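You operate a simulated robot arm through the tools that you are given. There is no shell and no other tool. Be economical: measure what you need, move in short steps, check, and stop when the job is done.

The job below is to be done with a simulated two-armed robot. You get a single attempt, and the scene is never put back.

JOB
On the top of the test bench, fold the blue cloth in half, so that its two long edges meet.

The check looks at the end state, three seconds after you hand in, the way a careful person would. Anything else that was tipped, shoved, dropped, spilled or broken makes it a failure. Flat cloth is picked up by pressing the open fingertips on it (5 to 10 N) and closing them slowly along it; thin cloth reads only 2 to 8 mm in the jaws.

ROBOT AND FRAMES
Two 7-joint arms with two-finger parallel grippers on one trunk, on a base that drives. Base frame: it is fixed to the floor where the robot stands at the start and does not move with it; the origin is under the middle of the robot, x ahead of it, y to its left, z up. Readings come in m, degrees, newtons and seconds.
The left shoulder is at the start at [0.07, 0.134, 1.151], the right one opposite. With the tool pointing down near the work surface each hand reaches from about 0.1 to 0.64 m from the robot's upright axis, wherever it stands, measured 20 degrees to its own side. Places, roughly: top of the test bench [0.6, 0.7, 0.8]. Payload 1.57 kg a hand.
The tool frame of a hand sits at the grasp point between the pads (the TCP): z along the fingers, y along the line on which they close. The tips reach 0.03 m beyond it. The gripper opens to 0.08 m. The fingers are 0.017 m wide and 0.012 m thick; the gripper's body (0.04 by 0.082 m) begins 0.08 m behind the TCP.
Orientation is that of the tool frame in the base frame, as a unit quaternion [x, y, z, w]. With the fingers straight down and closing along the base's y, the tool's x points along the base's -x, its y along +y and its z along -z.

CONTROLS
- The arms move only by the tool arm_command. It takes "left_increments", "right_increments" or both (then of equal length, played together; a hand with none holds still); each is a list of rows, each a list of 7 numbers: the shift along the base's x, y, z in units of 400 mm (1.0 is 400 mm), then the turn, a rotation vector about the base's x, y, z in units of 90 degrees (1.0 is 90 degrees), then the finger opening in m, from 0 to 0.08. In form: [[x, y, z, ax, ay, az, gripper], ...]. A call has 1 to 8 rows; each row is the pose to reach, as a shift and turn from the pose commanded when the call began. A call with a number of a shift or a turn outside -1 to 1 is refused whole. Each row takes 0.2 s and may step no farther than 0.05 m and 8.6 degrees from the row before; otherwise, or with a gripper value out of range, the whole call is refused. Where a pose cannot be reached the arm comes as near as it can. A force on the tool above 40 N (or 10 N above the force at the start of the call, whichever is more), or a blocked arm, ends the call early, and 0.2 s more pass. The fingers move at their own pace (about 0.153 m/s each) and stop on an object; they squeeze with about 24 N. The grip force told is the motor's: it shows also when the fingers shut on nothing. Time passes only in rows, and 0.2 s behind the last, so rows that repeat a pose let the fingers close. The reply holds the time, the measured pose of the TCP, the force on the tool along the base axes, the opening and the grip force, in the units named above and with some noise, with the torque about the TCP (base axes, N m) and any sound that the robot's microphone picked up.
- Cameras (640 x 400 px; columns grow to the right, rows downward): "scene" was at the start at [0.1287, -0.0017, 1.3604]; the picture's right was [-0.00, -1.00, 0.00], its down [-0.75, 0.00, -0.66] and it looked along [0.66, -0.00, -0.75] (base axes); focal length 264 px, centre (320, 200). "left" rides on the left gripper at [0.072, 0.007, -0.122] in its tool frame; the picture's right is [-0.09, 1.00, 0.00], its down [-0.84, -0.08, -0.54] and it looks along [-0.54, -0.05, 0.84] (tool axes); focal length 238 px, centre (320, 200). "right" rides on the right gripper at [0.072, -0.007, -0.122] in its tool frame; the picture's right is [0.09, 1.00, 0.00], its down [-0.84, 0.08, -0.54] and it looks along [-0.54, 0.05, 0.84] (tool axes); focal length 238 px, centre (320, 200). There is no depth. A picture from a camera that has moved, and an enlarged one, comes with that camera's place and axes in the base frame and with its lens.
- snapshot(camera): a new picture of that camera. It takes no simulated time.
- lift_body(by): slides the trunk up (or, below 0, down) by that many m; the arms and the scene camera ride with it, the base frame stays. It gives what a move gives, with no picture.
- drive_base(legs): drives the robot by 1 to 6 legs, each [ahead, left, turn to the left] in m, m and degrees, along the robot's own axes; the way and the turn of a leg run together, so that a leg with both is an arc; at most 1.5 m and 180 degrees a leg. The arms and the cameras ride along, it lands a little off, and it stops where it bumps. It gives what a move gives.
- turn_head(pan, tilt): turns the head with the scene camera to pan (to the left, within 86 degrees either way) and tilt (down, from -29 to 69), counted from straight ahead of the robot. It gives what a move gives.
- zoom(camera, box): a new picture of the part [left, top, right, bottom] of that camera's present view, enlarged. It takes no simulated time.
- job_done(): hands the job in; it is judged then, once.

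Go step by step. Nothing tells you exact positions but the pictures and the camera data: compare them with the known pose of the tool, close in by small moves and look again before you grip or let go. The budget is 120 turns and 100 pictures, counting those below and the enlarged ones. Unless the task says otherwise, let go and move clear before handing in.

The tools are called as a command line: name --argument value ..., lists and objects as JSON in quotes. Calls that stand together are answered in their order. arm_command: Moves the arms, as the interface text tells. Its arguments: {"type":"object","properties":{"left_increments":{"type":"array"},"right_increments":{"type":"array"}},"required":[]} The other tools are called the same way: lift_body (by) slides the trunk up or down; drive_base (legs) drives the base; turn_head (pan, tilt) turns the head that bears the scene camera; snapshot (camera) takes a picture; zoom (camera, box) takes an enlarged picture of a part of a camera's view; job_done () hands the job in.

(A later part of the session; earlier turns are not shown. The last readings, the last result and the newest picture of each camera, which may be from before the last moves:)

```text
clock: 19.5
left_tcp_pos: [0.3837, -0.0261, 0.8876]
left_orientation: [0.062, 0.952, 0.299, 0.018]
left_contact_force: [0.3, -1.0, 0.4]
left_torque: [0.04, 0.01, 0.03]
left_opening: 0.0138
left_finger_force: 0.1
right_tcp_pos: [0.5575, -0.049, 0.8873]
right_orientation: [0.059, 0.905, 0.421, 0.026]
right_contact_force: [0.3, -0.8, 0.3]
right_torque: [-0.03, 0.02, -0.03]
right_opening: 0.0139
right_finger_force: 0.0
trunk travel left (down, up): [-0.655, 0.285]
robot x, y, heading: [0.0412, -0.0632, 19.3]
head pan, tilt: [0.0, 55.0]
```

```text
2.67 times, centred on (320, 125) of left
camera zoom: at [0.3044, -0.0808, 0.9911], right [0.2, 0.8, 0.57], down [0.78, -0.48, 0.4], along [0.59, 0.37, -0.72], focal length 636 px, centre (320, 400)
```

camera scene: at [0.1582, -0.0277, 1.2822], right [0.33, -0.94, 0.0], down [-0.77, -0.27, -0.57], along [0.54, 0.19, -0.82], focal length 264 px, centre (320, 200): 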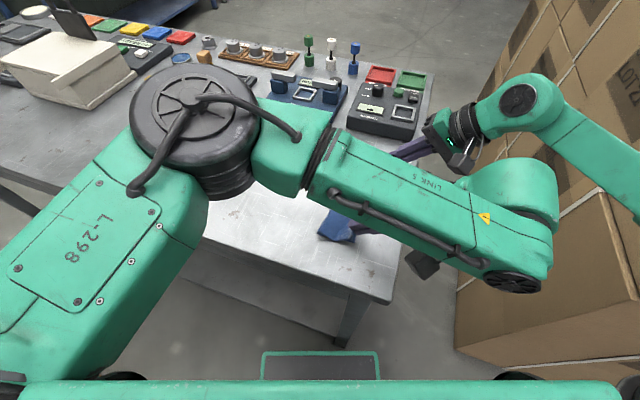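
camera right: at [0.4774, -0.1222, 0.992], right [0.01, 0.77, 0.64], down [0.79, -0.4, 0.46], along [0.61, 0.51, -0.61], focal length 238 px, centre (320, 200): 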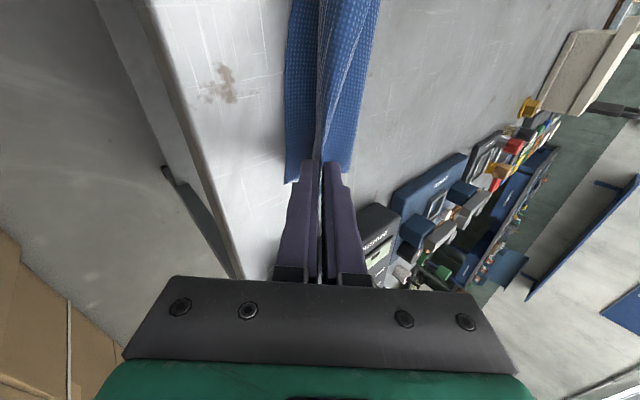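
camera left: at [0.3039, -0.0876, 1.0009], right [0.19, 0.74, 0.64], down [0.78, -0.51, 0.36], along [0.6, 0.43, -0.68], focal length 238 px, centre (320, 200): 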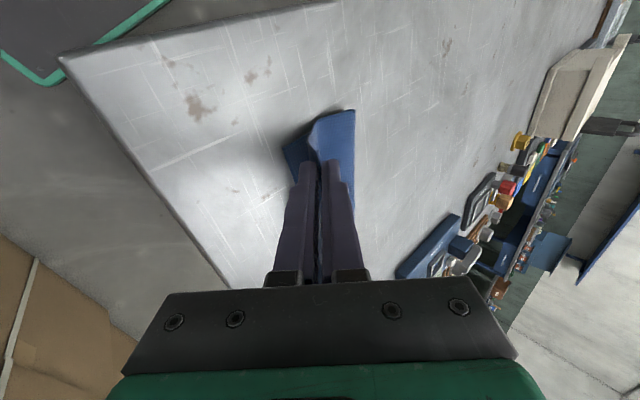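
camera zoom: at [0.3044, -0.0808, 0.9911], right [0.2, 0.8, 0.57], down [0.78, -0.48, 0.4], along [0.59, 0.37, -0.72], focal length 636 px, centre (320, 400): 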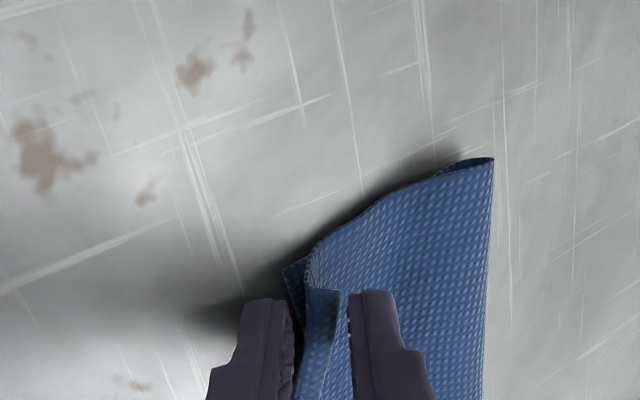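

The edge strips stand loosely between the open fingers. I'll slide the hands straight back out along the fingers and look.

arm_command --left_increments '[[-0.004, -0.0285, 0.041, 0, 0, 0, 0.014], [-0.007, -0.057, 0.082, 0, 0, 0, 0.014], [-0.01, -0.085, 0.123, 0, 0, 0, 0.014], [-0.012, -0.085, 0.2, 0, 0, 0, 0.014]]' --right_increments '[[-0.0045, -0.0385, 0.032, 0, 0, 0, 0.014], [-0.009, -0.077, 0.064, 0, 0, 0, 0.014], [-0.0135, -0.115, 0.096, 0, 0, 0, 0.014], [-0.0135, -0.115, 0.18, 0, 0, 0, 0.014]]'

snapshot --camera "right"

snapshot --camera "left"

snapshot --camera "scene"

```text
clock: 20.5
left_tcp_pos: [0.3788, -0.062, 0.9661]
left_orientation: [0.063, 0.952, 0.299, 0.019]
left_contact_force: [0.6, -0.1, -0.4]
left_torque: [0.01, -0.02, -0.02]
left_opening: 0.0139
left_finger_force: 0.0
right_tcp_pos: [0.5521, -0.0946, 0.9585]
right_orientation: [0.06, 0.905, 0.421, 0.025]
right_contact_force: [0.2, -0.2, -0.2]
right_torque: [-0.04, 0.0, -0.02]
right_opening: 0.0141
right_finger_force: 0.1
trunk travel left (down, up): [-0.655, 0.285]
robot x, y, heading: [0.043, -0.0616, 19.3]
head pan, tilt: [0.0, 55.0]
```

```text
64 pictures are left
camera right: at [0.4684, -0.181, 1.0319], right [-0.01, 0.65, 0.76], down [0.79, -0.47, 0.4], along [0.62, 0.6, -0.51], focal length 238 px, centre (320, 200)
```

right: 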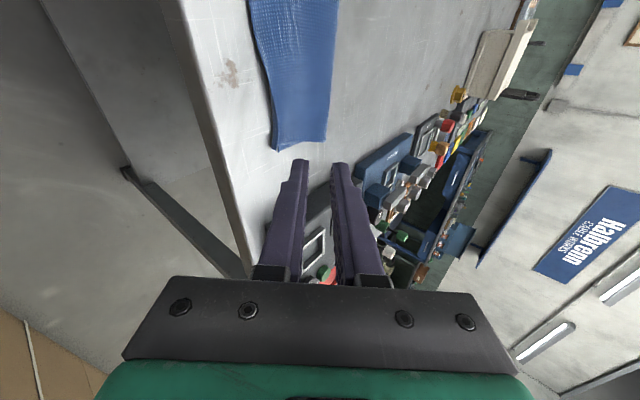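

```text
63 pictures are left
camera left: at [0.2988, -0.1165, 1.0702], right [0.2, 0.8, 0.57], down [0.78, -0.48, 0.4], along [0.59, 0.37, -0.72], focal length 238 px, centre (320, 200)
```

left: 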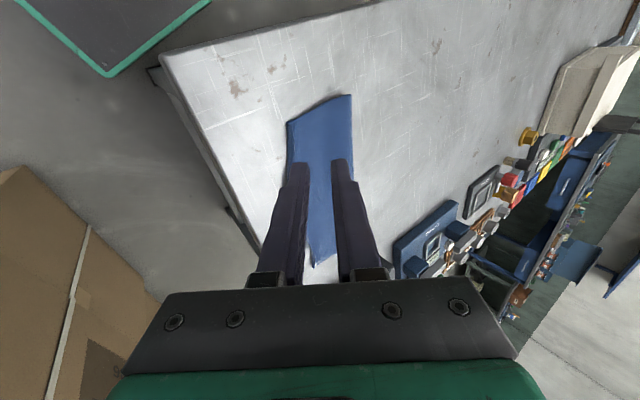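

```text
62 pictures are left
camera scene: at [0.1574, -0.024, 1.2821], right [0.33, -0.94, 0.0], down [-0.77, -0.27, -0.57], along [0.54, 0.19, -0.82], focal length 264 px, centre (320, 200)
```

scene: 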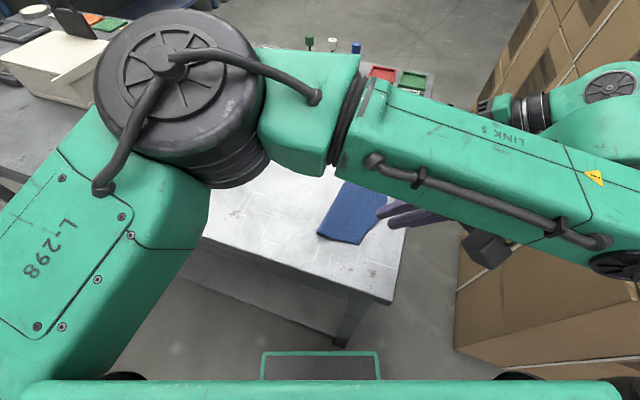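

The strips have flopped down and the cloth looks neatly folded. I'll move the left arm back to its own side, raise both, and inspect.

zoom --camera "right" --box '[220, 0, 380, 160]'

arm_command --left_increments '[[0, 0.03, 0.11, -0.05, 0, 0, 0.014], [0, 0.1, 0.19, -0.1, 0, 0, 0.014], [0, 0.22, 0.2, -0.19, 0, 0, 0.014], [0, 0.33, 0.2, -0.28, 0, 0, 0.014], [0, 0.44, 0.2, -0.37, 0, 0, 0.014], [0, 0.55, 0.2, -0.38, 0, 0, 0.014], [0, 0.66, 0.2, -0.38, 0, 0, 0.014], [0, 0.76, 0.2, -0.38, 0, 0, 0.014]]'

snapshot --camera "scene"

zoom --camera "scene" --box '[280, 140, 440, 260]'

```text
2.50 times, centred on (300, 80) of right
camera zoom: at [0.4684, -0.181, 1.0319], right [-0.01, 0.65, 0.76], down [0.79, -0.47, 0.4], along [0.62, 0.6, -0.51], focal length 596 px, centre (370, 500)
```

zoom: 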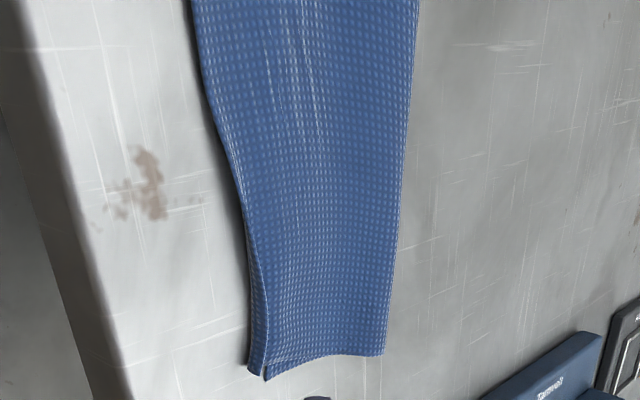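

```text
clock: 22.3
left_tcp_pos: [0.3812, 0.2448, 1.0444]
left_orientation: [0.054, 0.998, 0.005, 0.036]
left_contact_force: [-0.5, 0.1, 0.2]
left_torque: [-0.03, 0.0, 0.01]
left_opening: 0.0142
left_finger_force: 0.0
right_tcp_pos: [0.5527, -0.0939, 0.9576]
right_orientation: [0.06, 0.905, 0.421, 0.025]
right_contact_force: [-0.7, 1.0, 0.3]
right_torque: [-0.02, -0.01, 0.03]
right_opening: 0.0139
right_finger_force: 0.1
trunk travel left (down, up): [-0.655, 0.285]
robot x, y, heading: [0.0402, -0.0638, 19.5]
head pan, tilt: [0.0, 55.0]
```

```text
60 pictures are left
camera scene: at [0.158, -0.023, 1.282], right [0.33, -0.94, 0.0], down [-0.77, -0.27, -0.57], along [0.54, 0.19, -0.82], focal length 264 px, centre (320, 200)
```

scene: 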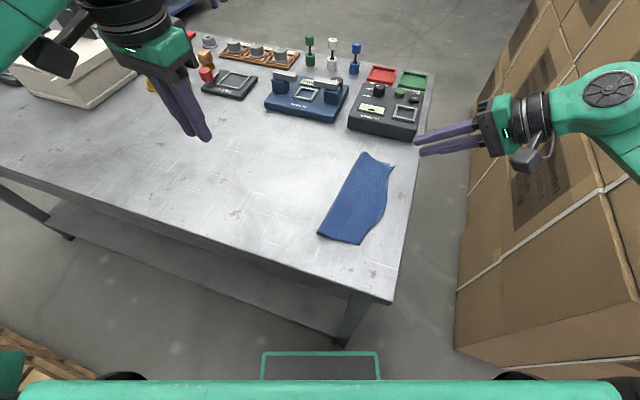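

```text
3.33 times, centred on (360, 200) of scene
camera zoom: at [0.158, -0.023, 1.282], right [0.33, -0.94, 0.0], down [-0.77, -0.27, -0.57], along [0.54, 0.19, -0.82], focal length 880 px, centre (187, 200)
```

zoom: 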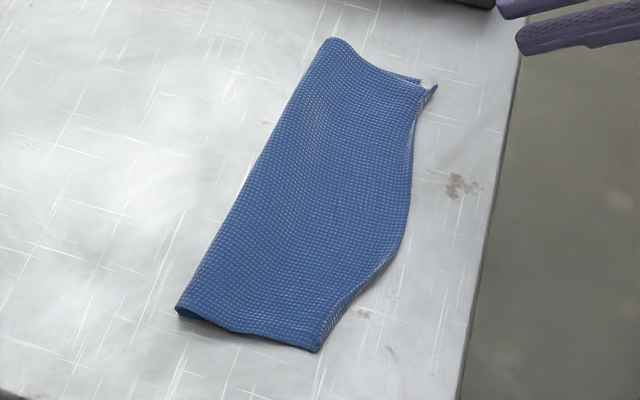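

The folded cloth looks good and the corners meet within a few mm, but the middle of the right edge bulges. I'll check whether only the upper layer does that.

zoom --camera "scene" --box '[350, 160, 400, 200]'

zoom --camera "scene" --box '[350, 195, 410, 250]'

arm_command --right_increments '[[-0.1, -0.04, 0, 0, 0, 0, 0.014], [-0.2, -0.08, -0.02, 0, 0, 0, 0.014], [-0.3, -0.1, -0.02, 0, 0, 0, 0.014]]'

snapshot --camera "right"

```text
10.00 times, centred on (375, 180) of scene
camera zoom: at [0.158, -0.023, 1.282], right [0.33, -0.94, 0.0], down [-0.77, -0.27, -0.57], along [0.54, 0.19, -0.82], focal length 2641 px, centre (-230, 400)
```

zoom: 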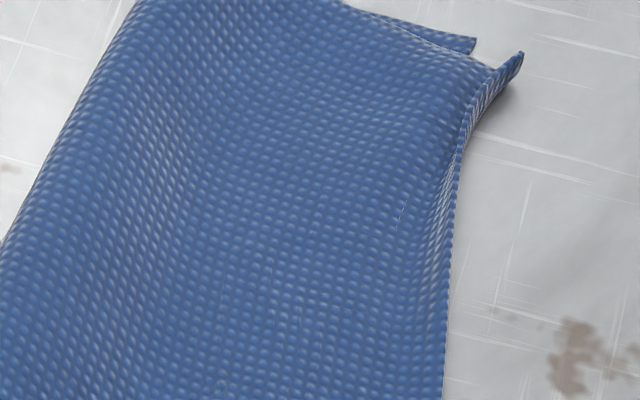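

```text
7.27 times, centred on (380, 222) of scene
camera zoom: at [0.158, -0.023, 1.282], right [0.33, -0.94, 0.0], down [-0.77, -0.27, -0.57], along [0.54, 0.19, -0.82], focal length 1921 px, centre (-116, 36)
```

zoom: 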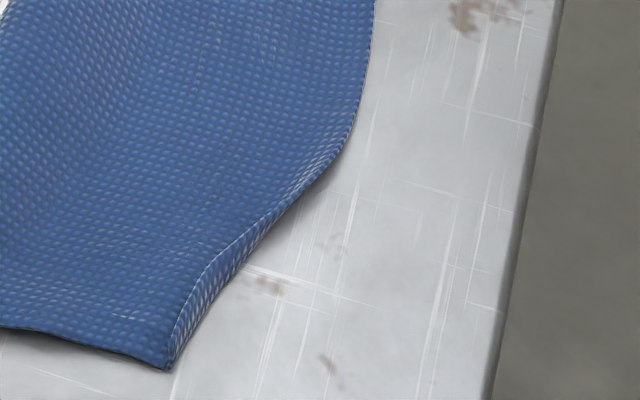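

```text
clock: 23.1
left_tcp_pos: [0.3786, 0.2425, 1.0458]
left_orientation: [0.053, 0.998, 0.007, 0.036]
left_contact_force: [-0.6, 0.1, -0.6]
left_torque: [-0.02, -0.03, -0.01]
left_opening: 0.0141
left_finger_force: 0.0
right_tcp_pos: [0.4307, -0.1353, 0.9514]
right_orientation: [0.06, 0.904, 0.422, 0.026]
right_contact_force: [-0.1, 0.7, 0.0]
right_torque: [-0.01, -0.03, -0.03]
right_opening: 0.0141
right_finger_force: 0.1
trunk travel left (down, up): [-0.655, 0.285]
robot x, y, heading: [0.0398, -0.0645, 19.3]
head pan, tilt: [0.0, 55.0]
```

```text
56 pictures are left
camera right: at [0.3461, -0.2221, 1.0242], right [-0.01, 0.65, 0.76], down [0.78, -0.47, 0.4], along [0.62, 0.6, -0.5], focal length 238 px, centre (320, 200)
```

right: 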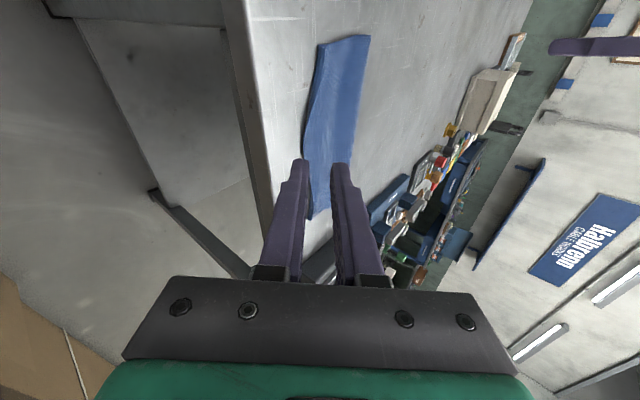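

zoom --camera "right" --box '[280, 20, 400, 160]'

```text
2.86 times, centred on (340, 90) of right
camera zoom: at [0.3461, -0.2221, 1.0242], right [-0.01, 0.65, 0.76], down [0.78, -0.47, 0.4], along [0.62, 0.6, -0.5], focal length 681 px, centre (263, 514)
```

zoom: 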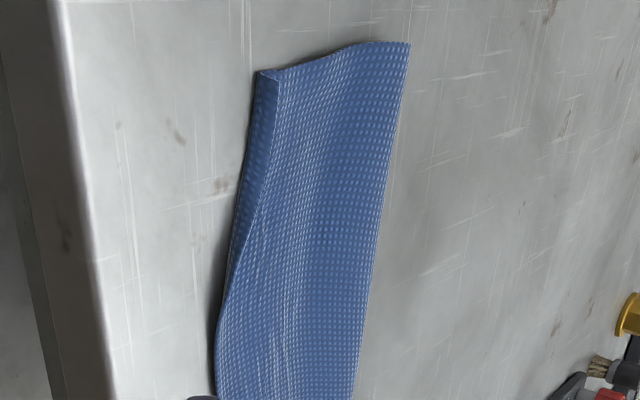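

I need a clearer look at the near corner and mid-edge.

zoom --camera "scene" --box '[350, 222, 382, 247]'

zoom --camera "right" --box '[290, 30, 350, 80]'

zoom --camera "right" --box '[290, 80, 350, 130]'

```text
16.00 times, centred on (366, 234) of scene
camera zoom: at [0.1568, -0.0251, 1.2822], right [0.33, -0.94, 0.0], down [-0.77, -0.27, -0.57], along [0.54, 0.19, -0.82], focal length 4226 px, centre (-416, -352)
```

zoom: 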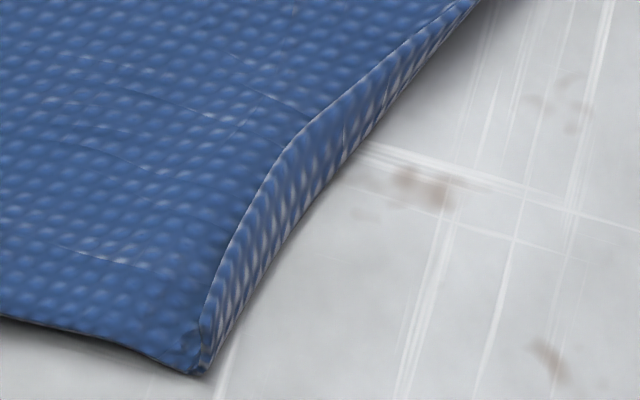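

```text
8.00 times, centred on (320, 55) of right
camera zoom: at [0.3461, -0.2221, 1.0242], right [-0.01, 0.65, 0.76], down [0.78, -0.47, 0.4], along [0.62, 0.6, -0.5], focal length 1907 px, centre (320, 1360)
```

zoom: 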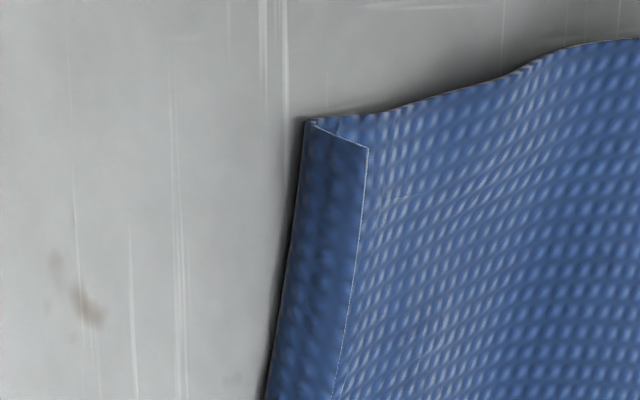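

```text
8.00 times, centred on (320, 105) of right
camera zoom: at [0.3461, -0.2221, 1.0242], right [-0.01, 0.65, 0.76], down [0.78, -0.47, 0.4], along [0.62, 0.6, -0.5], focal length 1907 px, centre (320, 960)
```

zoom: 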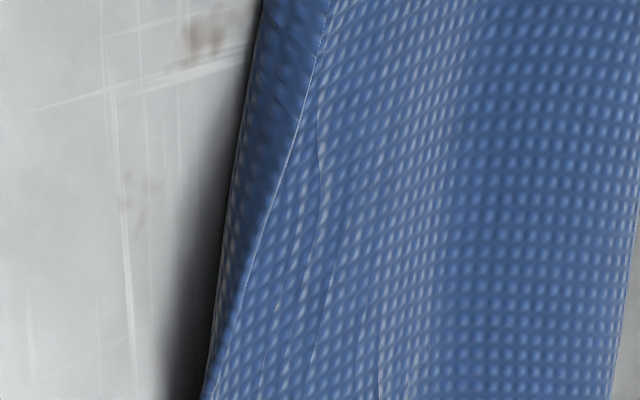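

Now it's clear: at both ends a lip about 1 cm tall of the upper layer still stands, and the upper layer overshoots by about 1.8 cm near, 2.8 cm mid and 1.5 cm far. I'll re-grip the standing lips and re-lay the upper layer shorter, so first I'll hover over them.

arm_command --right_increments '[[0.04, 0, 0, -0.08, 0.01, 0, 0.024], [0.09, 0.03, 0.0, -0.16, 0.02, 0, 0.024], [0.14, 0.07, 0, -0.24, 0.03, 0, 0.024], [0.19, 0.12, -0.01, -0.32, 0.04, 0, 0.024], [0.24, 0.17, -0.03, -0.4, 0.05, 0, 0.024], [0.29, 0.21, -0.06, -0.48, 0.06, 0, 0.024], [0.328, 0.235, -0.09, -0.55, 0.069, 0, 0.024], [0.328, 0.235, -0.115, -0.55, 0.069, 0, 0.024]]' --left_increments '[[0.0, -0.08, 0, 0, 0.02, 0, 0.024], [0.0, -0.18, -0.02, 0, 0.046, 0, 0.024], [0.0, -0.28, -0.06, 0, 0.046, 0, 0.024], [0.01, -0.38, -0.12, 0, 0.046, 0, 0.024], [0.016, -0.48, -0.18, 0, 0.046, 0, 0.024], [0.016, -0.58, -0.25, 0, 0.046, 0, 0.024], [0.016, -0.66, -0.3, 0, 0.046, 0, 0.024], [0.016, -0.664, -0.352, 0, 0.046, 0, 0.024]]'

zoom --camera "right" --box '[230, 80, 390, 180]'

zoom --camera "left" --box '[230, 80, 390, 180]'

```text
clock: 24.9
left_tcp_pos: [0.3878, -0.0223, 0.9031]
left_orientation: [0.054, 0.999, 0.003, 0.001]
left_contact_force: [-0.1, -0.1, -0.1]
left_torque: [0.0, -0.03, 0.0]
left_opening: 0.024
left_finger_force: 0.1
right_tcp_pos: [0.567, -0.0421, 0.9056]
right_orientation: [0.067, 0.998, 0.0, 0.001]
right_contact_force: [0.3, -0.3, 0.4]
right_torque: [0.0, 0.0, 0.05]
right_opening: 0.0238
right_finger_force: 0.1
trunk travel left (down, up): [-0.655, 0.285]
robot x, y, heading: [0.0421, -0.0626, 19.5]
head pan, tilt: [0.0, 55.0]
```

```text
4.00 times, centred on (310, 130) of right
camera zoom: at [0.4939, -0.0376, 1.0271], right [0.04, 1.0, 0.0], down [0.84, -0.03, 0.54], along [0.54, -0.02, -0.84], focal length 953 px, centre (360, 480)
```

zoom: 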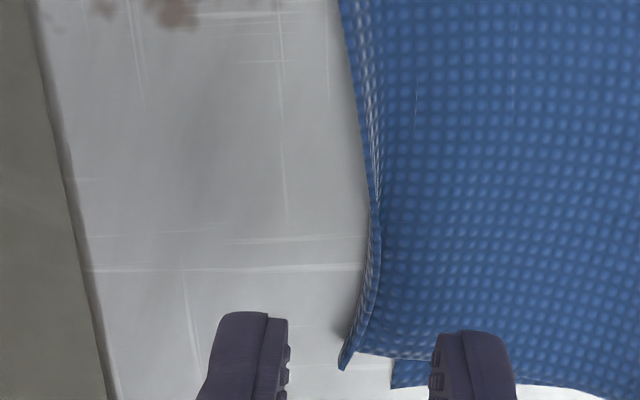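

```text
4.00 times, centred on (310, 130) of left
camera zoom: at [0.3165, -0.0087, 1.0251], right [0.2, 0.98, 0.01], down [0.82, -0.17, 0.54], along [0.53, -0.1, -0.84], focal length 953 px, centre (360, 480)
```

zoom: 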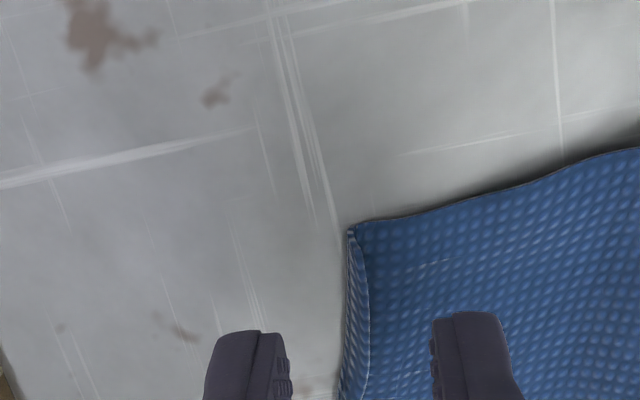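

Both jaws straddle the standing lips. I'll lower to tips a few mm above the bench and close on the lips only.

arm_command --right_increments '[[-0.003, 0.004, -0.025, 0, 0, 0, 0.024], [-0.006, 0.006, -0.053, 0, 0, 0, 0.024], [-0.006, 0.006, -0.053, 0, 0, 0, 0.016], [-0.006, 0.006, -0.053, 0, 0, 0, 0.008], [-0.006, 0.006, -0.053, 0, 0, 0, 0.0], [-0.006, 0.006, -0.053, 0, 0, 0, 0.0]]' --left_increments '[[0, 0, -0.025, 0, 0, 0, 0.024], [0, 0, -0.047, 0, 0, 0, 0.024], [0, 0, -0.047, 0, 0, 0, 0.016], [0, 0, -0.047, 0, 0, 0, 0.008], [0, 0, -0.047, 0, 0, 0, 0.0], [0, 0, -0.047, 0, 0, 0, 0.0]]'

zoom --camera "right" --box '[230, 80, 390, 180]'

zoom --camera "left" --box '[230, 80, 390, 180]'

```text
clock: 26.3
left_tcp_pos: [0.3852, -0.0214, 0.8845]
left_orientation: [0.053, 0.999, 0.005, -0.001]
left_contact_force: [-0.3, 0.2, 0.0]
left_torque: [0.03, 0.0, -0.02]
left_opening: 0.0019
left_finger_force: 23.5
right_tcp_pos: [0.563, -0.0384, 0.8844]
right_orientation: [0.066, 0.998, 0.0, 0.0]
right_contact_force: [0.1, -0.2, -0.5]
right_torque: [0.01, 0.02, 0.0]
right_opening: 0.0016
right_finger_force: 23.3
trunk travel left (down, up): [-0.655, 0.285]
robot x, y, heading: [0.0423, -0.0636, 19.3]
head pan, tilt: [0.0, 55.0]
```

```text
4.00 times, centred on (310, 130) of right
camera zoom: at [0.4905, -0.0344, 1.0065], right [0.04, 1.0, 0.0], down [0.84, -0.03, 0.54], along [0.54, -0.02, -0.84], focal length 953 px, centre (360, 480)
```

zoom: 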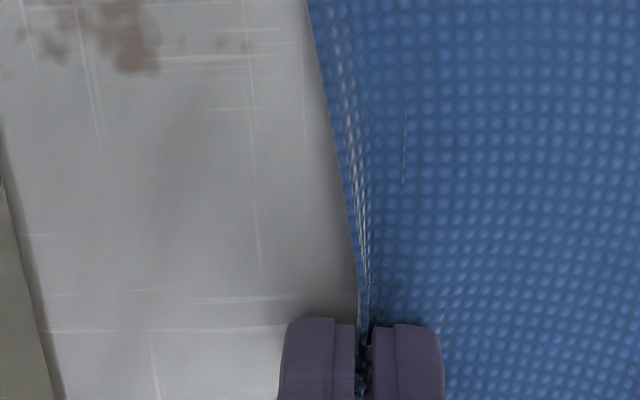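

```text
4.00 times, centred on (310, 130) of left
camera zoom: at [0.3157, -0.0081, 1.007], right [0.2, 0.98, 0.01], down [0.82, -0.17, 0.54], along [0.53, -0.1, -0.84], focal length 953 px, centre (360, 480)
```

zoom: 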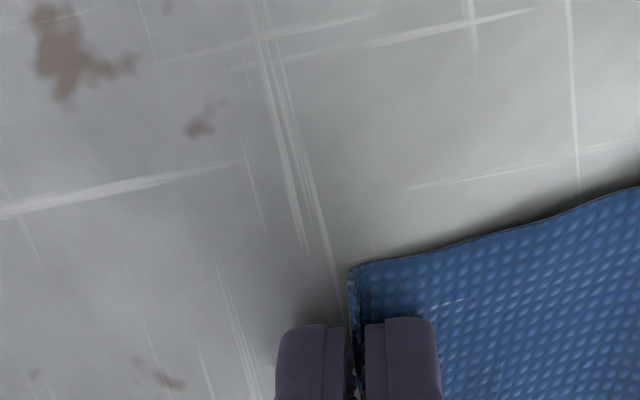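

Both lips are gripped (1.9 and 1.6 mm). I'll lift the upper layer back past the crease so the crease can relax to the left.

arm_command --right_increments '[[0, 0.01, 0.05, 0, 0, 0, 0], [0, 0.05, 0.1, 0, 0, 0, 0], [0, 0.1125, 0.125, 0, 0, 0, 0], [0, 0.175, 0.1375, 0, 0, 0, 0], [0, 0.225, 0.1375, 0, 0, 0, 0], [0, 0.2625, 0.125, 0, 0, 0, 0]]' --left_increments '[[0, 0.01, 0.05, 0, 0, 0, 0], [0, 0.05, 0.1, 0, 0, 0, 0], [0, 0.1125, 0.125, 0, 0, 0, 0], [0, 0.175, 0.1375, 0, 0, 0, 0], [0, 0.225, 0.1375, 0, 0, 0, 0], [0, 0.2625, 0.125, 0, 0, 0, 0]]'

snapshot --camera "scene"

snapshot --camera "right"

snapshot --camera "left"

```text
clock: 27.7
left_tcp_pos: [0.3873, 0.0859, 0.9364]
left_orientation: [0.054, 0.999, 0.003, 0.001]
left_contact_force: [0.7, 0.1, -0.6]
left_torque: [-0.01, -0.01, -0.03]
left_opening: 0.0017
left_finger_force: 23.6
right_tcp_pos: [0.5625, 0.0674, 0.9329]
right_orientation: [0.067, 0.998, -0.001, -0.001]
right_contact_force: [-0.2, -0.3, 0.4]
right_torque: [0.0, -0.02, -0.02]
right_opening: 0.0018
right_finger_force: 23.3
trunk travel left (down, up): [-0.655, 0.285]
robot x, y, heading: [0.0464, -0.0628, 19.8]
head pan, tilt: [0.0, 55.0]
```

```text
47 pictures are left
camera scene: at [0.1584, -0.023, 1.282], right [0.33, -0.94, 0.0], down [-0.77, -0.27, -0.57], along [0.54, 0.19, -0.82], focal length 264 px, centre (320, 200)
```

scene: 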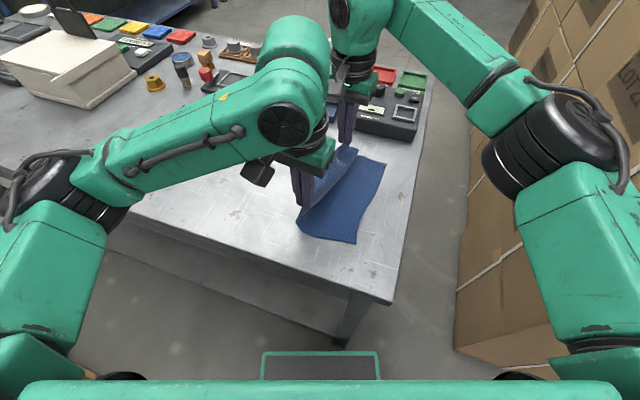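

```text
46 pictures are left
camera right: at [0.4893, 0.0709, 1.0544], right [0.04, 1.0, 0.0], down [0.84, -0.03, 0.54], along [0.54, -0.02, -0.84], focal length 238 px, centre (320, 200)
```

right: 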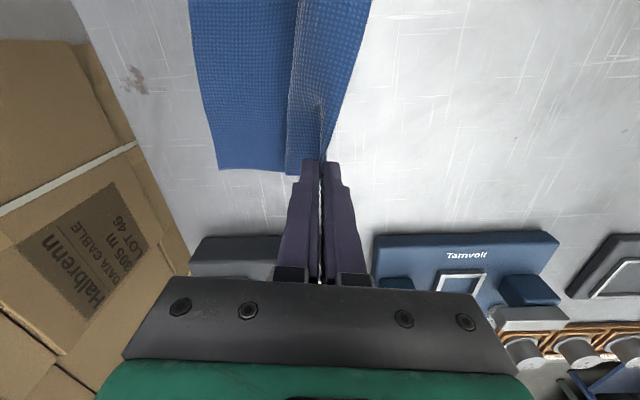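

```text
45 pictures are left
camera left: at [0.3159, 0.0994, 1.0599], right [0.2, 0.98, 0.01], down [0.82, -0.17, 0.54], along [0.53, -0.1, -0.84], focal length 238 px, centre (320, 200)
```

left: 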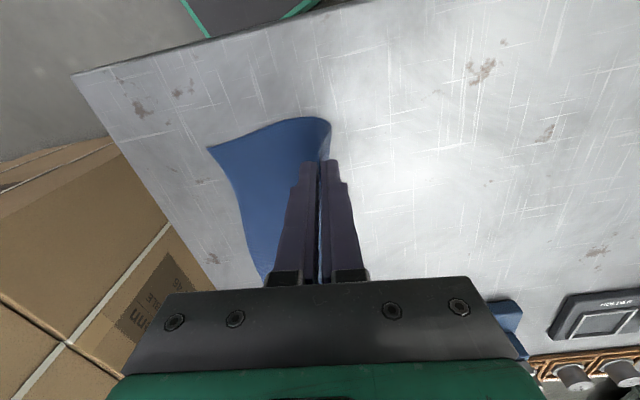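

zoom --camera "right" --box '[240, 60, 400, 180]'

zoom --camera "scene" --box '[290, 120, 410, 250]'

```text
3.33 times, centred on (320, 120) of right
camera zoom: at [0.4893, 0.0709, 1.0544], right [0.04, 1.0, 0.0], down [0.84, -0.03, 0.54], along [0.54, -0.02, -0.84], focal length 794 px, centre (320, 467)
```

zoom: 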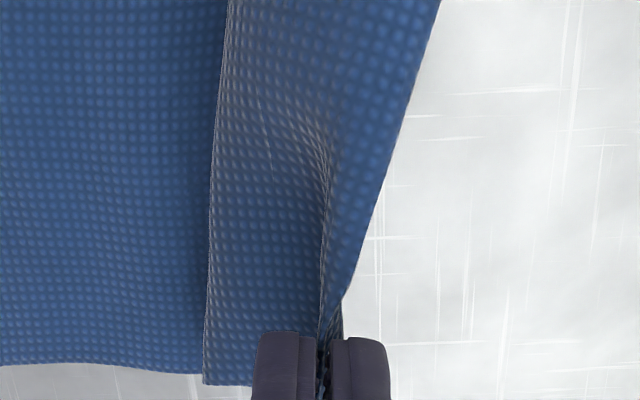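

```text
3.08 times, centred on (350, 185) of scene
camera zoom: at [0.1584, -0.023, 1.282], right [0.33, -0.94, 0.0], down [-0.77, -0.27, -0.57], along [0.54, 0.19, -0.82], focal length 813 px, centre (228, 246)
```

zoom: 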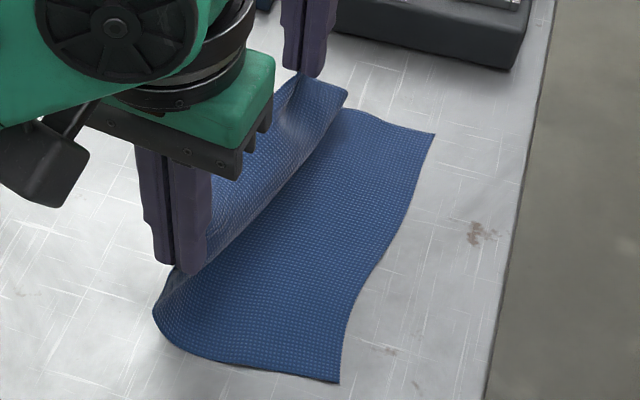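

The near hand holds the edge, while the far hand holds a ridge about 2.5 cm inside it, with a flap already draping to the right; that will lay outward well. I'll re-lay with the far hand placed 2.5 cm short of the lower edge.

arm_command --right_increments '[[0, -0.055, -0.015, 0, 0, 0, 0], [0, -0.0925, -0.0225, 0.044, -0.005, 0, 0], [0, -0.1325, -0.04, 0.088, -0.01, 0, 0], [0, -0.17, -0.065, 0.132, -0.015, 0, 0], [0, -0.1975, -0.09, 0.176, -0.02, 0, 0], [0, -0.22, -0.105, 0.22, -0.025, 0, 0]]' --left_increments '[[0, -0.055, 0.015, 0, 0, 0, 0], [0, -0.115, 0.015, 0.077, -0.01, 0, 0], [0, -0.1725, -0.01, 0.154, -0.02, 0, 0], [0, -0.225, -0.045, 0.231, -0.03, 0, 0], [0, -0.265, -0.085, 0.308, -0.04, 0, 0], [0, -0.29, -0.115, 0.385, -0.05, 0, 0]]'

snapshot --camera "right"

zoom --camera "left" --box '[220, 60, 400, 200]'

zoom --camera "right" --box '[220, 60, 400, 200]'

```text
clock: 29.1
left_tcp_pos: [0.3884, -0.0317, 0.8922]
left_orientation: [0.051, 0.951, 0.305, 0.023]
left_contact_force: [-0.2, 0.4, 0.4]
left_torque: [-0.01, -0.03, 0.01]
left_opening: 0.0019
left_finger_force: 23.8
right_tcp_pos: [0.5627, -0.023, 0.8899]
right_orientation: [0.065, 0.982, 0.175, 0.009]
right_contact_force: [-1.0, 0.1, 0.4]
right_torque: [-0.01, 0.0, -0.03]
right_opening: 0.0017
right_finger_force: 23.9
trunk travel left (down, up): [-0.655, 0.285]
robot x, y, heading: [0.0409, -0.0625, 19.3]
head pan, tilt: [0.0, 55.0]
```

```text
42 pictures are left
camera right: at [0.4848, -0.0614, 1.0027], right [0.03, 0.94, 0.34], down [0.82, -0.22, 0.53], along [0.57, 0.26, -0.77], focal length 238 px, centre (320, 200)
```

right: 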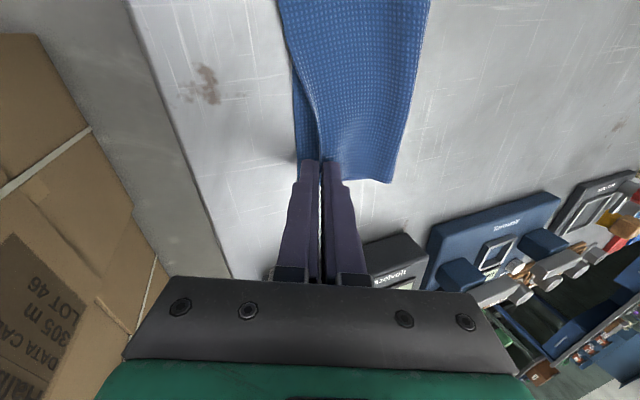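

```text
2.86 times, centred on (310, 130) of left
camera zoom: at [0.308, -0.09, 0.9941], right [0.17, 0.79, 0.58], down [0.78, -0.47, 0.41], along [0.59, 0.39, -0.71], focal length 681 px, centre (349, 400)
```

zoom: 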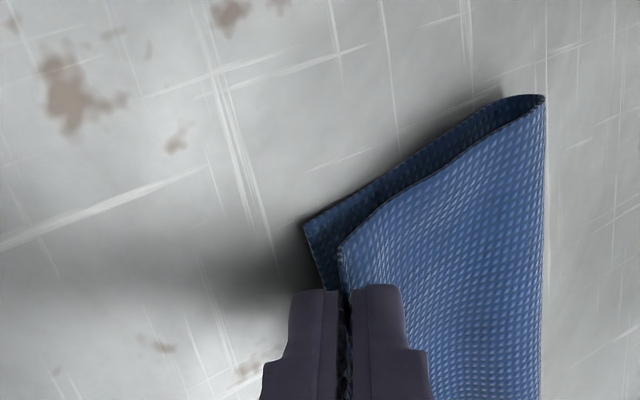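

```text
2.86 times, centred on (310, 130) of right
camera zoom: at [0.4848, -0.0614, 1.0027], right [0.03, 0.94, 0.34], down [0.82, -0.22, 0.53], along [0.57, 0.26, -0.77], focal length 681 px, centre (349, 400)
```

zoom: 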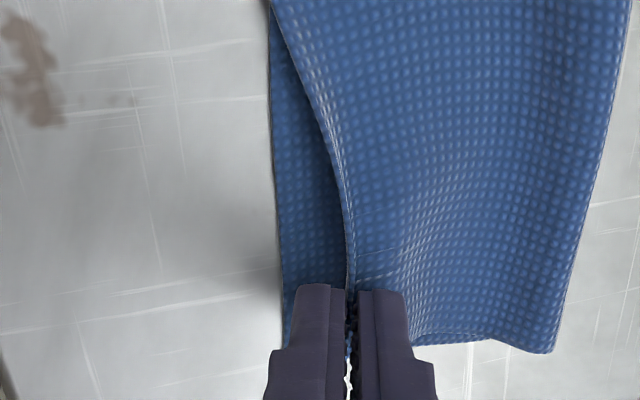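

At the far end I can't tell whether the flap lies out or is tucked under. I'll raise the right hand a little and look.

arm_command --right_increments '[[0, 0.01, 0.05, 0, 0, 0, 0], [0, 0.03, 0.09, 0, 0, 0, 0]]'

zoom --camera "right" --box '[240, 60, 400, 180]'

snapshot --camera "scene"

```text
clock: 29.7
left_tcp_pos: [0.3868, -0.0299, 0.8918]
left_orientation: [0.052, 0.951, 0.304, 0.022]
left_contact_force: [-0.6, -0.4, 0.3]
left_torque: [-0.01, 0.0, -0.02]
left_opening: 0.0017
left_finger_force: 23.6
right_tcp_pos: [0.5606, -0.0085, 0.9278]
right_orientation: [0.064, 0.983, 0.173, 0.008]
right_contact_force: [0.8, 0.2, 0.0]
right_torque: [-0.02, -0.01, -0.01]
right_opening: 0.0016
right_finger_force: 23.4
trunk travel left (down, up): [-0.655, 0.285]
robot x, y, heading: [0.0439, -0.0639, 19.4]
head pan, tilt: [0.0, 55.0]
```

```text
3.33 times, centred on (320, 120) of right
camera zoom: at [0.4838, -0.0448, 1.0404], right [0.03, 0.94, 0.34], down [0.82, -0.22, 0.53], along [0.57, 0.26, -0.78], focal length 794 px, centre (320, 467)
```

zoom: 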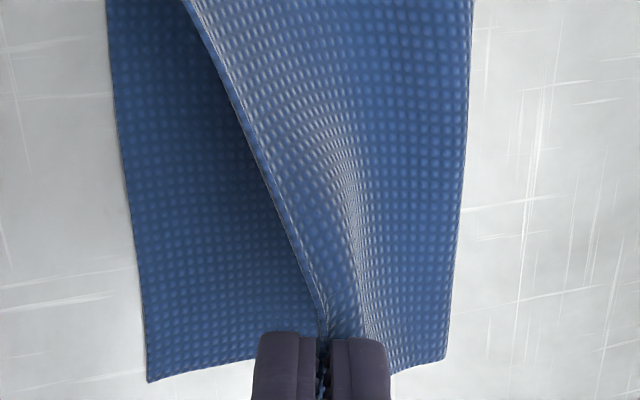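

```text
38 pictures are left
camera scene: at [0.1584, -0.0239, 1.282], right [0.33, -0.94, 0.0], down [-0.77, -0.27, -0.57], along [0.54, 0.19, -0.82], focal length 264 px, centre (320, 200)
```

scene: 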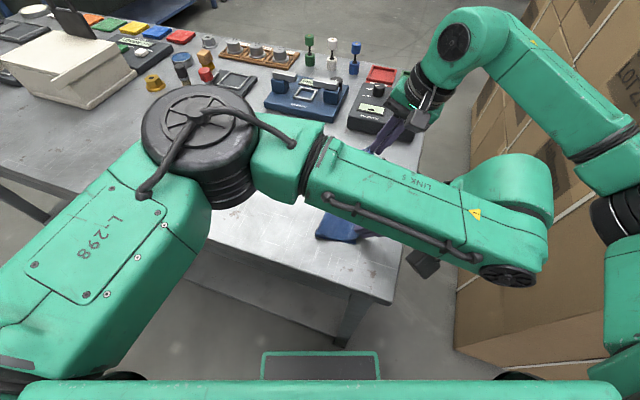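

The upper edge goes straight into the right jaw with nothing tucked. The near corner already sits over its partner; I'll set the far hand onto the lower edge (y≈-.035) and bring the left hand closer to vertical for a clean release.

arm_command --right_increments '[[0.003, -0.025, -0.025, 0, 0, 0, 0], [0.005, -0.055, -0.055, 0, 0, 0, 0], [0.006, -0.084, -0.085, 0, 0, 0, 0], [0.006, -0.084, -0.1025, 0, 0, 0, 0]]' --left_increments '[[0, 0.01, 0.005, -0.077, 0.01, 0, 0], [0, 0.02, 0.005, -0.154, 0.02, 0, 0], [0, 0.03, 0, -0.231, 0.03, 0, 0], [0, 0.03, -0.012, -0.231, 0.03, 0, 0]]'

zoom --camera "left" --box '[220, 60, 400, 200]'

zoom --camera "right" --box '[220, 60, 400, 200]'

```text
clock: 30.7
left_tcp_pos: [0.3877, -0.0192, 0.8863]
left_orientation: [0.054, 0.991, 0.125, 0.008]
left_contact_force: [-0.1, -0.5, 0.1]
left_torque: [0.01, -0.02, 0.03]
left_opening: 0.0016
left_finger_force: 22.9
right_tcp_pos: [0.5629, -0.0434, 0.8868]
right_orientation: [0.065, 0.983, 0.174, 0.008]
right_contact_force: [-0.1, -0.2, -0.2]
right_torque: [-0.03, 0.03, 0.01]
right_opening: 0.0017
right_finger_force: 23.3
trunk travel left (down, up): [-0.655, 0.285]
robot x, y, heading: [0.045, -0.0648, 19.3]
head pan, tilt: [0.0, 55.0]
```

```text
2.86 times, centred on (310, 130) of left
camera zoom: at [0.3128, -0.0351, 1.0059], right [0.2, 0.95, 0.25], down [0.81, -0.3, 0.51], along [0.56, 0.1, -0.82], focal length 681 px, centre (349, 400)
```

zoom: 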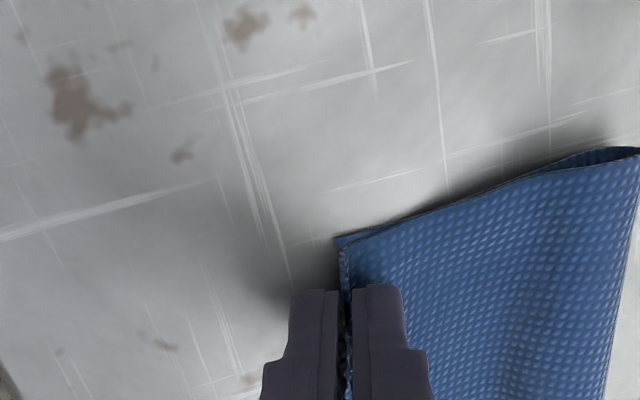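

```text
2.86 times, centred on (310, 130) of right
camera zoom: at [0.4859, -0.0806, 1.0], right [0.03, 0.94, 0.34], down [0.82, -0.22, 0.53], along [0.57, 0.26, -0.78], focal length 681 px, centre (349, 400)
```

zoom: 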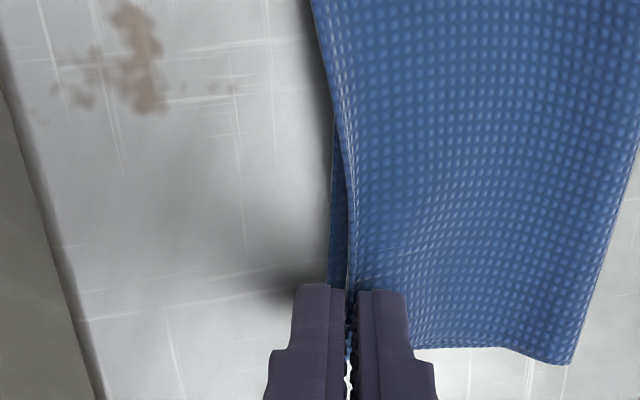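

Both corners sit over their partners within a few mm. Opening and withdrawing along the fingers.

arm_command --left_increments '[[0, 0, 0.002, 0, 0, 0, 0.008], [0, 0, 0.004, 0, 0, 0, 0.018], [0, 0, 0.004, 0, 0, 0, 0.02], [0, -0.012, 0.05, 0, 0, 0, 0.02], [0, -0.025, 0.1, 0, 0, 0, 0.02], [0, -0.037, 0.15, 0, 0, 0, 0.02]]' --right_increments '[[0, 0, 0.003, 0, 0, 0, 0.008], [0, 0, 0.006, 0, 0, 0, 0.018], [0, 0, 0.006, 0, 0, 0, 0.02], [0, -0.018, 0.05, 0, 0, 0, 0.02], [0, -0.036, 0.1, 0, 0, 0, 0.02], [0, -0.054, 0.15, 0, 0, 0, 0.02]]'

zoom --camera "left" --box '[220, 40, 400, 200]'

zoom --camera "right" --box '[220, 0, 400, 160]'

```text
clock: 32.1
left_tcp_pos: [0.3874, -0.0364, 0.946]
left_orientation: [0.054, 0.99, 0.126, 0.008]
left_contact_force: [-0.3, 0.8, 0.2]
left_torque: [-0.01, 0.0, -0.01]
left_opening: 0.0201
left_finger_force: 0.1
right_tcp_pos: [0.5625, -0.0646, 0.946]
right_orientation: [0.065, 0.983, 0.173, 0.008]
right_contact_force: [1.1, 0.3, 0.4]
right_torque: [-0.02, 0.0, -0.01]
right_opening: 0.0199
right_finger_force: 0.1
trunk travel left (down, up): [-0.655, 0.285]
robot x, y, heading: [0.0461, -0.0638, 19.6]
head pan, tilt: [0.0, 55.0]
```

```text
2.50 times, centred on (310, 120) of left
camera zoom: at [0.3135, -0.0522, 1.0656], right [0.2, 0.95, 0.25], down [0.81, -0.3, 0.51], along [0.56, 0.1, -0.82], focal length 596 px, centre (345, 400)
```

zoom: 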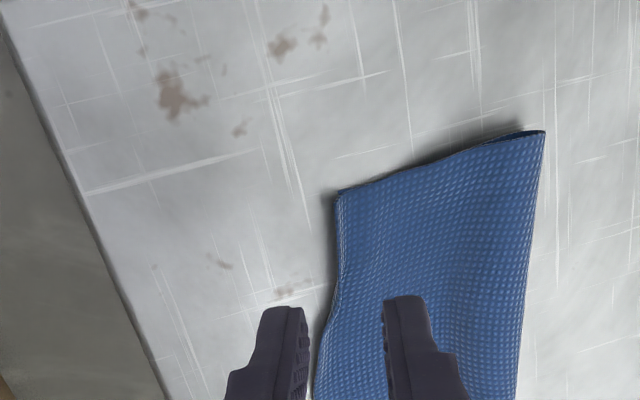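

```text
2.50 times, centred on (310, 80) of right
camera zoom: at [0.4855, -0.102, 1.0586], right [0.03, 0.94, 0.34], down [0.82, -0.22, 0.53], along [0.57, 0.26, -0.78], focal length 596 px, centre (345, 500)
```

zoom: 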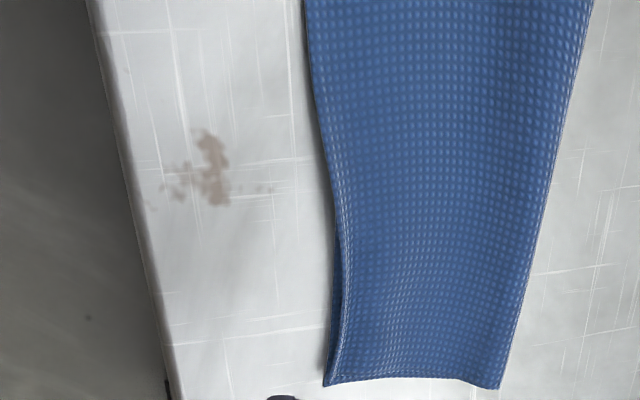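

Corners now coincide at both ends. I'll clear the left arm and review from the scene camera.

arm_command --left_increments '[[0, 0.03, 0.11, -0.04, 0, 0, 0.02], [0, 0.1, 0.19, -0.08, 0, 0, 0.02], [0, 0.22, 0.24, -0.12, 0, 0, 0.02], [0, 0.33, 0.24, -0.16, 0, 0, 0.02], [0, 0.44, 0.24, -0.16, 0, 0, 0.02], [0, 0.55, 0.24, -0.16, 0, 0, 0.02], [0, 0.66, 0.24, -0.16, 0, 0, 0.02], [0, 0.76, 0.24, -0.16, 0, 0, 0.02]]' --right_increments '[[-0.03, -0.05, 0.05, 0, 0, 0, 0.02], [-0.1, -0.1, 0.05, 0, 0, 0, 0.02], [-0.18, -0.15, 0.05, 0, 0, 0, 0.02], [-0.25, -0.18, 0.05, 0, 0, 0, 0.02], [-0.25, -0.18, 0.05, 0, 0, 0, 0.02], [-0.25, -0.18, 0.05, 0, 0, 0, 0.02], [-0.25, -0.18, 0.05, 0, 0, 0, 0.02], [-0.25, -0.18, 0.05, 0, 0, 0, 0.02]]'

zoom --camera "scene" --box '[290, 140, 420, 260]'

snapshot --camera "right"

```text
refused: row 3 steps farther than a row can; nothing moved
```

```text
3.33 times, centred on (355, 200) of scene
camera zoom: at [0.158, -0.025, 1.2821], right [0.33, -0.94, 0.0], down [-0.77, -0.27, -0.57], along [0.54, 0.19, -0.82], focal length 880 px, centre (203, 200)
```

zoom: 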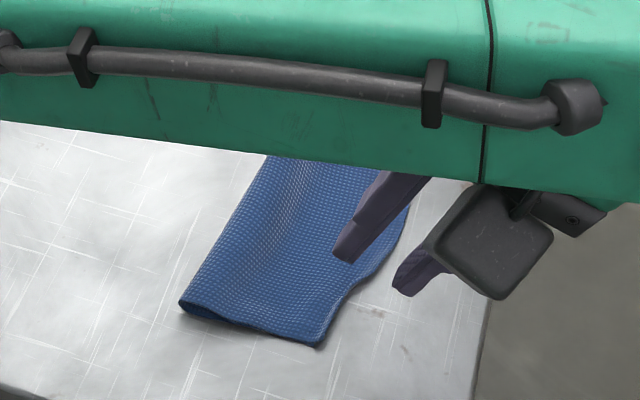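

```text
32 pictures are left
camera right: at [0.4855, -0.102, 1.0586], right [0.03, 0.94, 0.34], down [0.82, -0.22, 0.53], along [0.57, 0.26, -0.78], focal length 238 px, centre (320, 200)
```

right: 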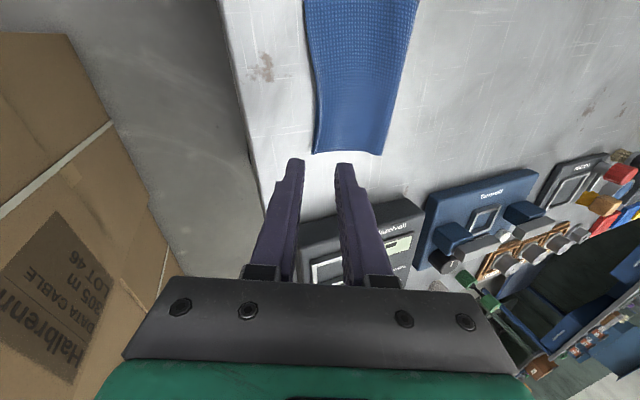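

A step was too long and nothing moved; I'll retry with shorter steps.

arm_command --left_increments '[[0, 0.03, 0.1, -0.04, 0, 0, 0.02], [0, 0.1, 0.18, -0.08, 0, 0, 0.02], [0, 0.2, 0.22, -0.12, 0, 0, 0.02], [0, 0.31, 0.24, -0.16, 0, 0, 0.02], [0, 0.42, 0.24, -0.16, 0, 0, 0.02], [0, 0.53, 0.24, -0.16, 0, 0, 0.02], [0, 0.64, 0.24, -0.16, 0, 0, 0.02], [0, 0.75, 0.24, -0.16, 0, 0, 0.02]]' --right_increments '[[-0.03, -0.05, 0.05, 0, 0, 0, 0.02], [-0.09, -0.1, 0.05, 0, 0, 0, 0.02], [-0.15, -0.15, 0.05, 0, 0, 0, 0.02], [-0.22, -0.18, 0.05, 0, 0, 0, 0.02], [-0.25, -0.18, 0.05, 0, 0, 0, 0.02], [-0.25, -0.18, 0.05, 0, 0, 0, 0.02], [-0.25, -0.18, 0.05, 0, 0, 0, 0.02], [-0.25, -0.18, 0.05, 0, 0, 0, 0.02]]'

zoom --camera "scene" --box '[300, 145, 400, 255]'

zoom --camera "right" --box '[220, 0, 400, 160]'

```text
clock: 33.9
left_tcp_pos: [0.3838, 0.2676, 1.0413]
left_orientation: [0.053, 0.998, 0.0, 0.016]
left_contact_force: [-0.8, 0.8, -0.2]
left_torque: [-0.03, 0.04, 0.0]
left_opening: 0.0199
left_finger_force: 0.0
right_tcp_pos: [0.4636, -0.1351, 0.9669]
right_orientation: [0.065, 0.983, 0.172, 0.008]
right_contact_force: [0.4, 0.0, 0.0]
right_torque: [-0.02, 0.02, -0.03]
right_opening: 0.0201
right_finger_force: 0.0
trunk travel left (down, up): [-0.655, 0.285]
robot x, y, heading: [0.0446, -0.0605, 19.3]
head pan, tilt: [0.0, 55.0]
```

```text
3.64 times, centred on (350, 200) of scene
camera zoom: at [0.1582, -0.0229, 1.282], right [0.33, -0.94, 0.0], down [-0.77, -0.27, -0.57], along [0.54, 0.19, -0.82], focal length 960 px, centre (211, 200)
```

zoom: 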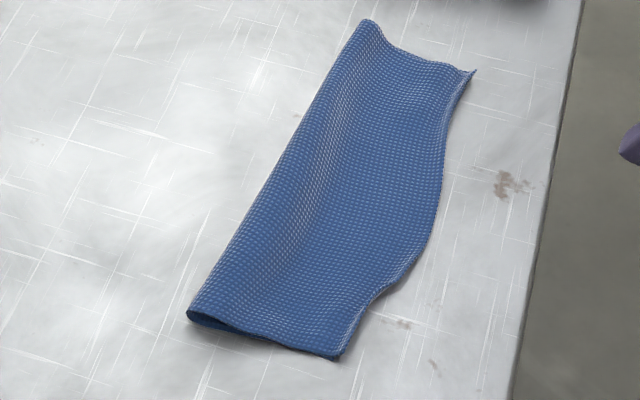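

```text
2.50 times, centred on (310, 80) of right
camera zoom: at [0.3868, -0.1717, 1.0796], right [0.03, 0.94, 0.34], down [0.82, -0.22, 0.53], along [0.57, 0.26, -0.78], focal length 596 px, centre (345, 500)
```

zoom: 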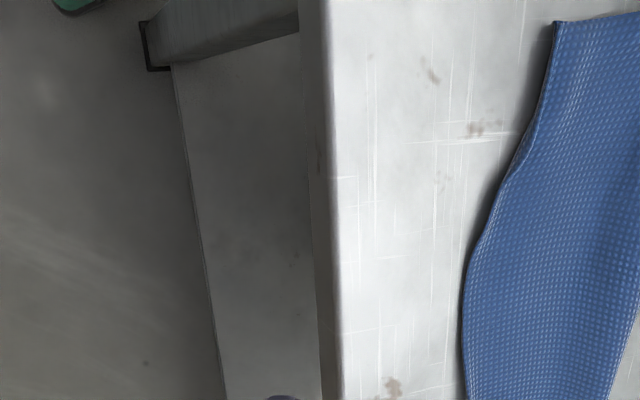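

The ends now meet well; only the middle of the upper edge still overhangs by about 2 cm near x .465. I'll pinch it there with the right hand and draw it back in.

arm_command --right_increments '[[0.002, 0.06, -0.02, -0.07, 0.008, 0, 0.02], [0.004, 0.12, -0.06, -0.14, 0.016, 0, 0.02], [0.006, 0.18, -0.11, -0.22, 0.025, 0, 0.02], [0.006, 0.225, -0.16, -0.22, 0.025, 0, 0.02], [0.006, 0.225, -0.185, -0.22, 0.025, 0, 0.02]]'

zoom --camera "right" --box '[230, 80, 390, 180]'

```text
clock: 35.1
left_tcp_pos: [0.3852, 0.2659, 1.0441]
left_orientation: [0.052, 0.999, 0.001, 0.016]
left_contact_force: [0.8, 0.4, -0.5]
left_torque: [0.01, -0.02, 0.0]
left_opening: 0.0201
left_finger_force: 0.2
right_tcp_pos: [0.4665, -0.0482, 0.8906]
right_orientation: [0.066, 0.998, 0.0, 0.0]
right_contact_force: [0.4, 0.2, 0.0]
right_torque: [0.0, -0.03, 0.01]
right_opening: 0.0201
right_finger_force: 0.1
trunk travel left (down, up): [-0.655, 0.285]
robot x, y, heading: [0.0441, -0.0651, 19.6]
head pan, tilt: [0.0, 55.0]
```

```text
4.00 times, centred on (310, 130) of right
camera zoom: at [0.3938, -0.0438, 1.0133], right [0.04, 1.0, 0.0], down [0.84, -0.03, 0.54], along [0.54, -0.02, -0.84], focal length 953 px, centre (360, 480)
```

zoom: 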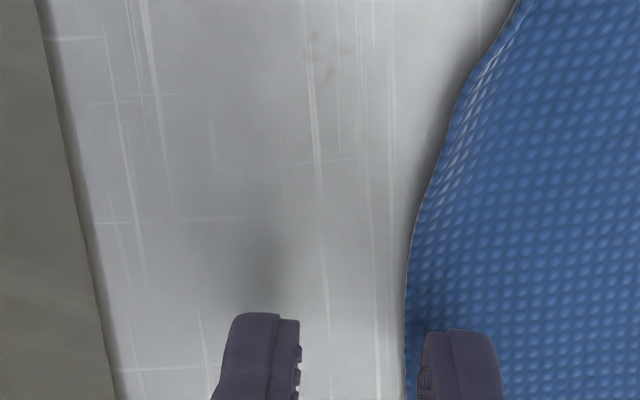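

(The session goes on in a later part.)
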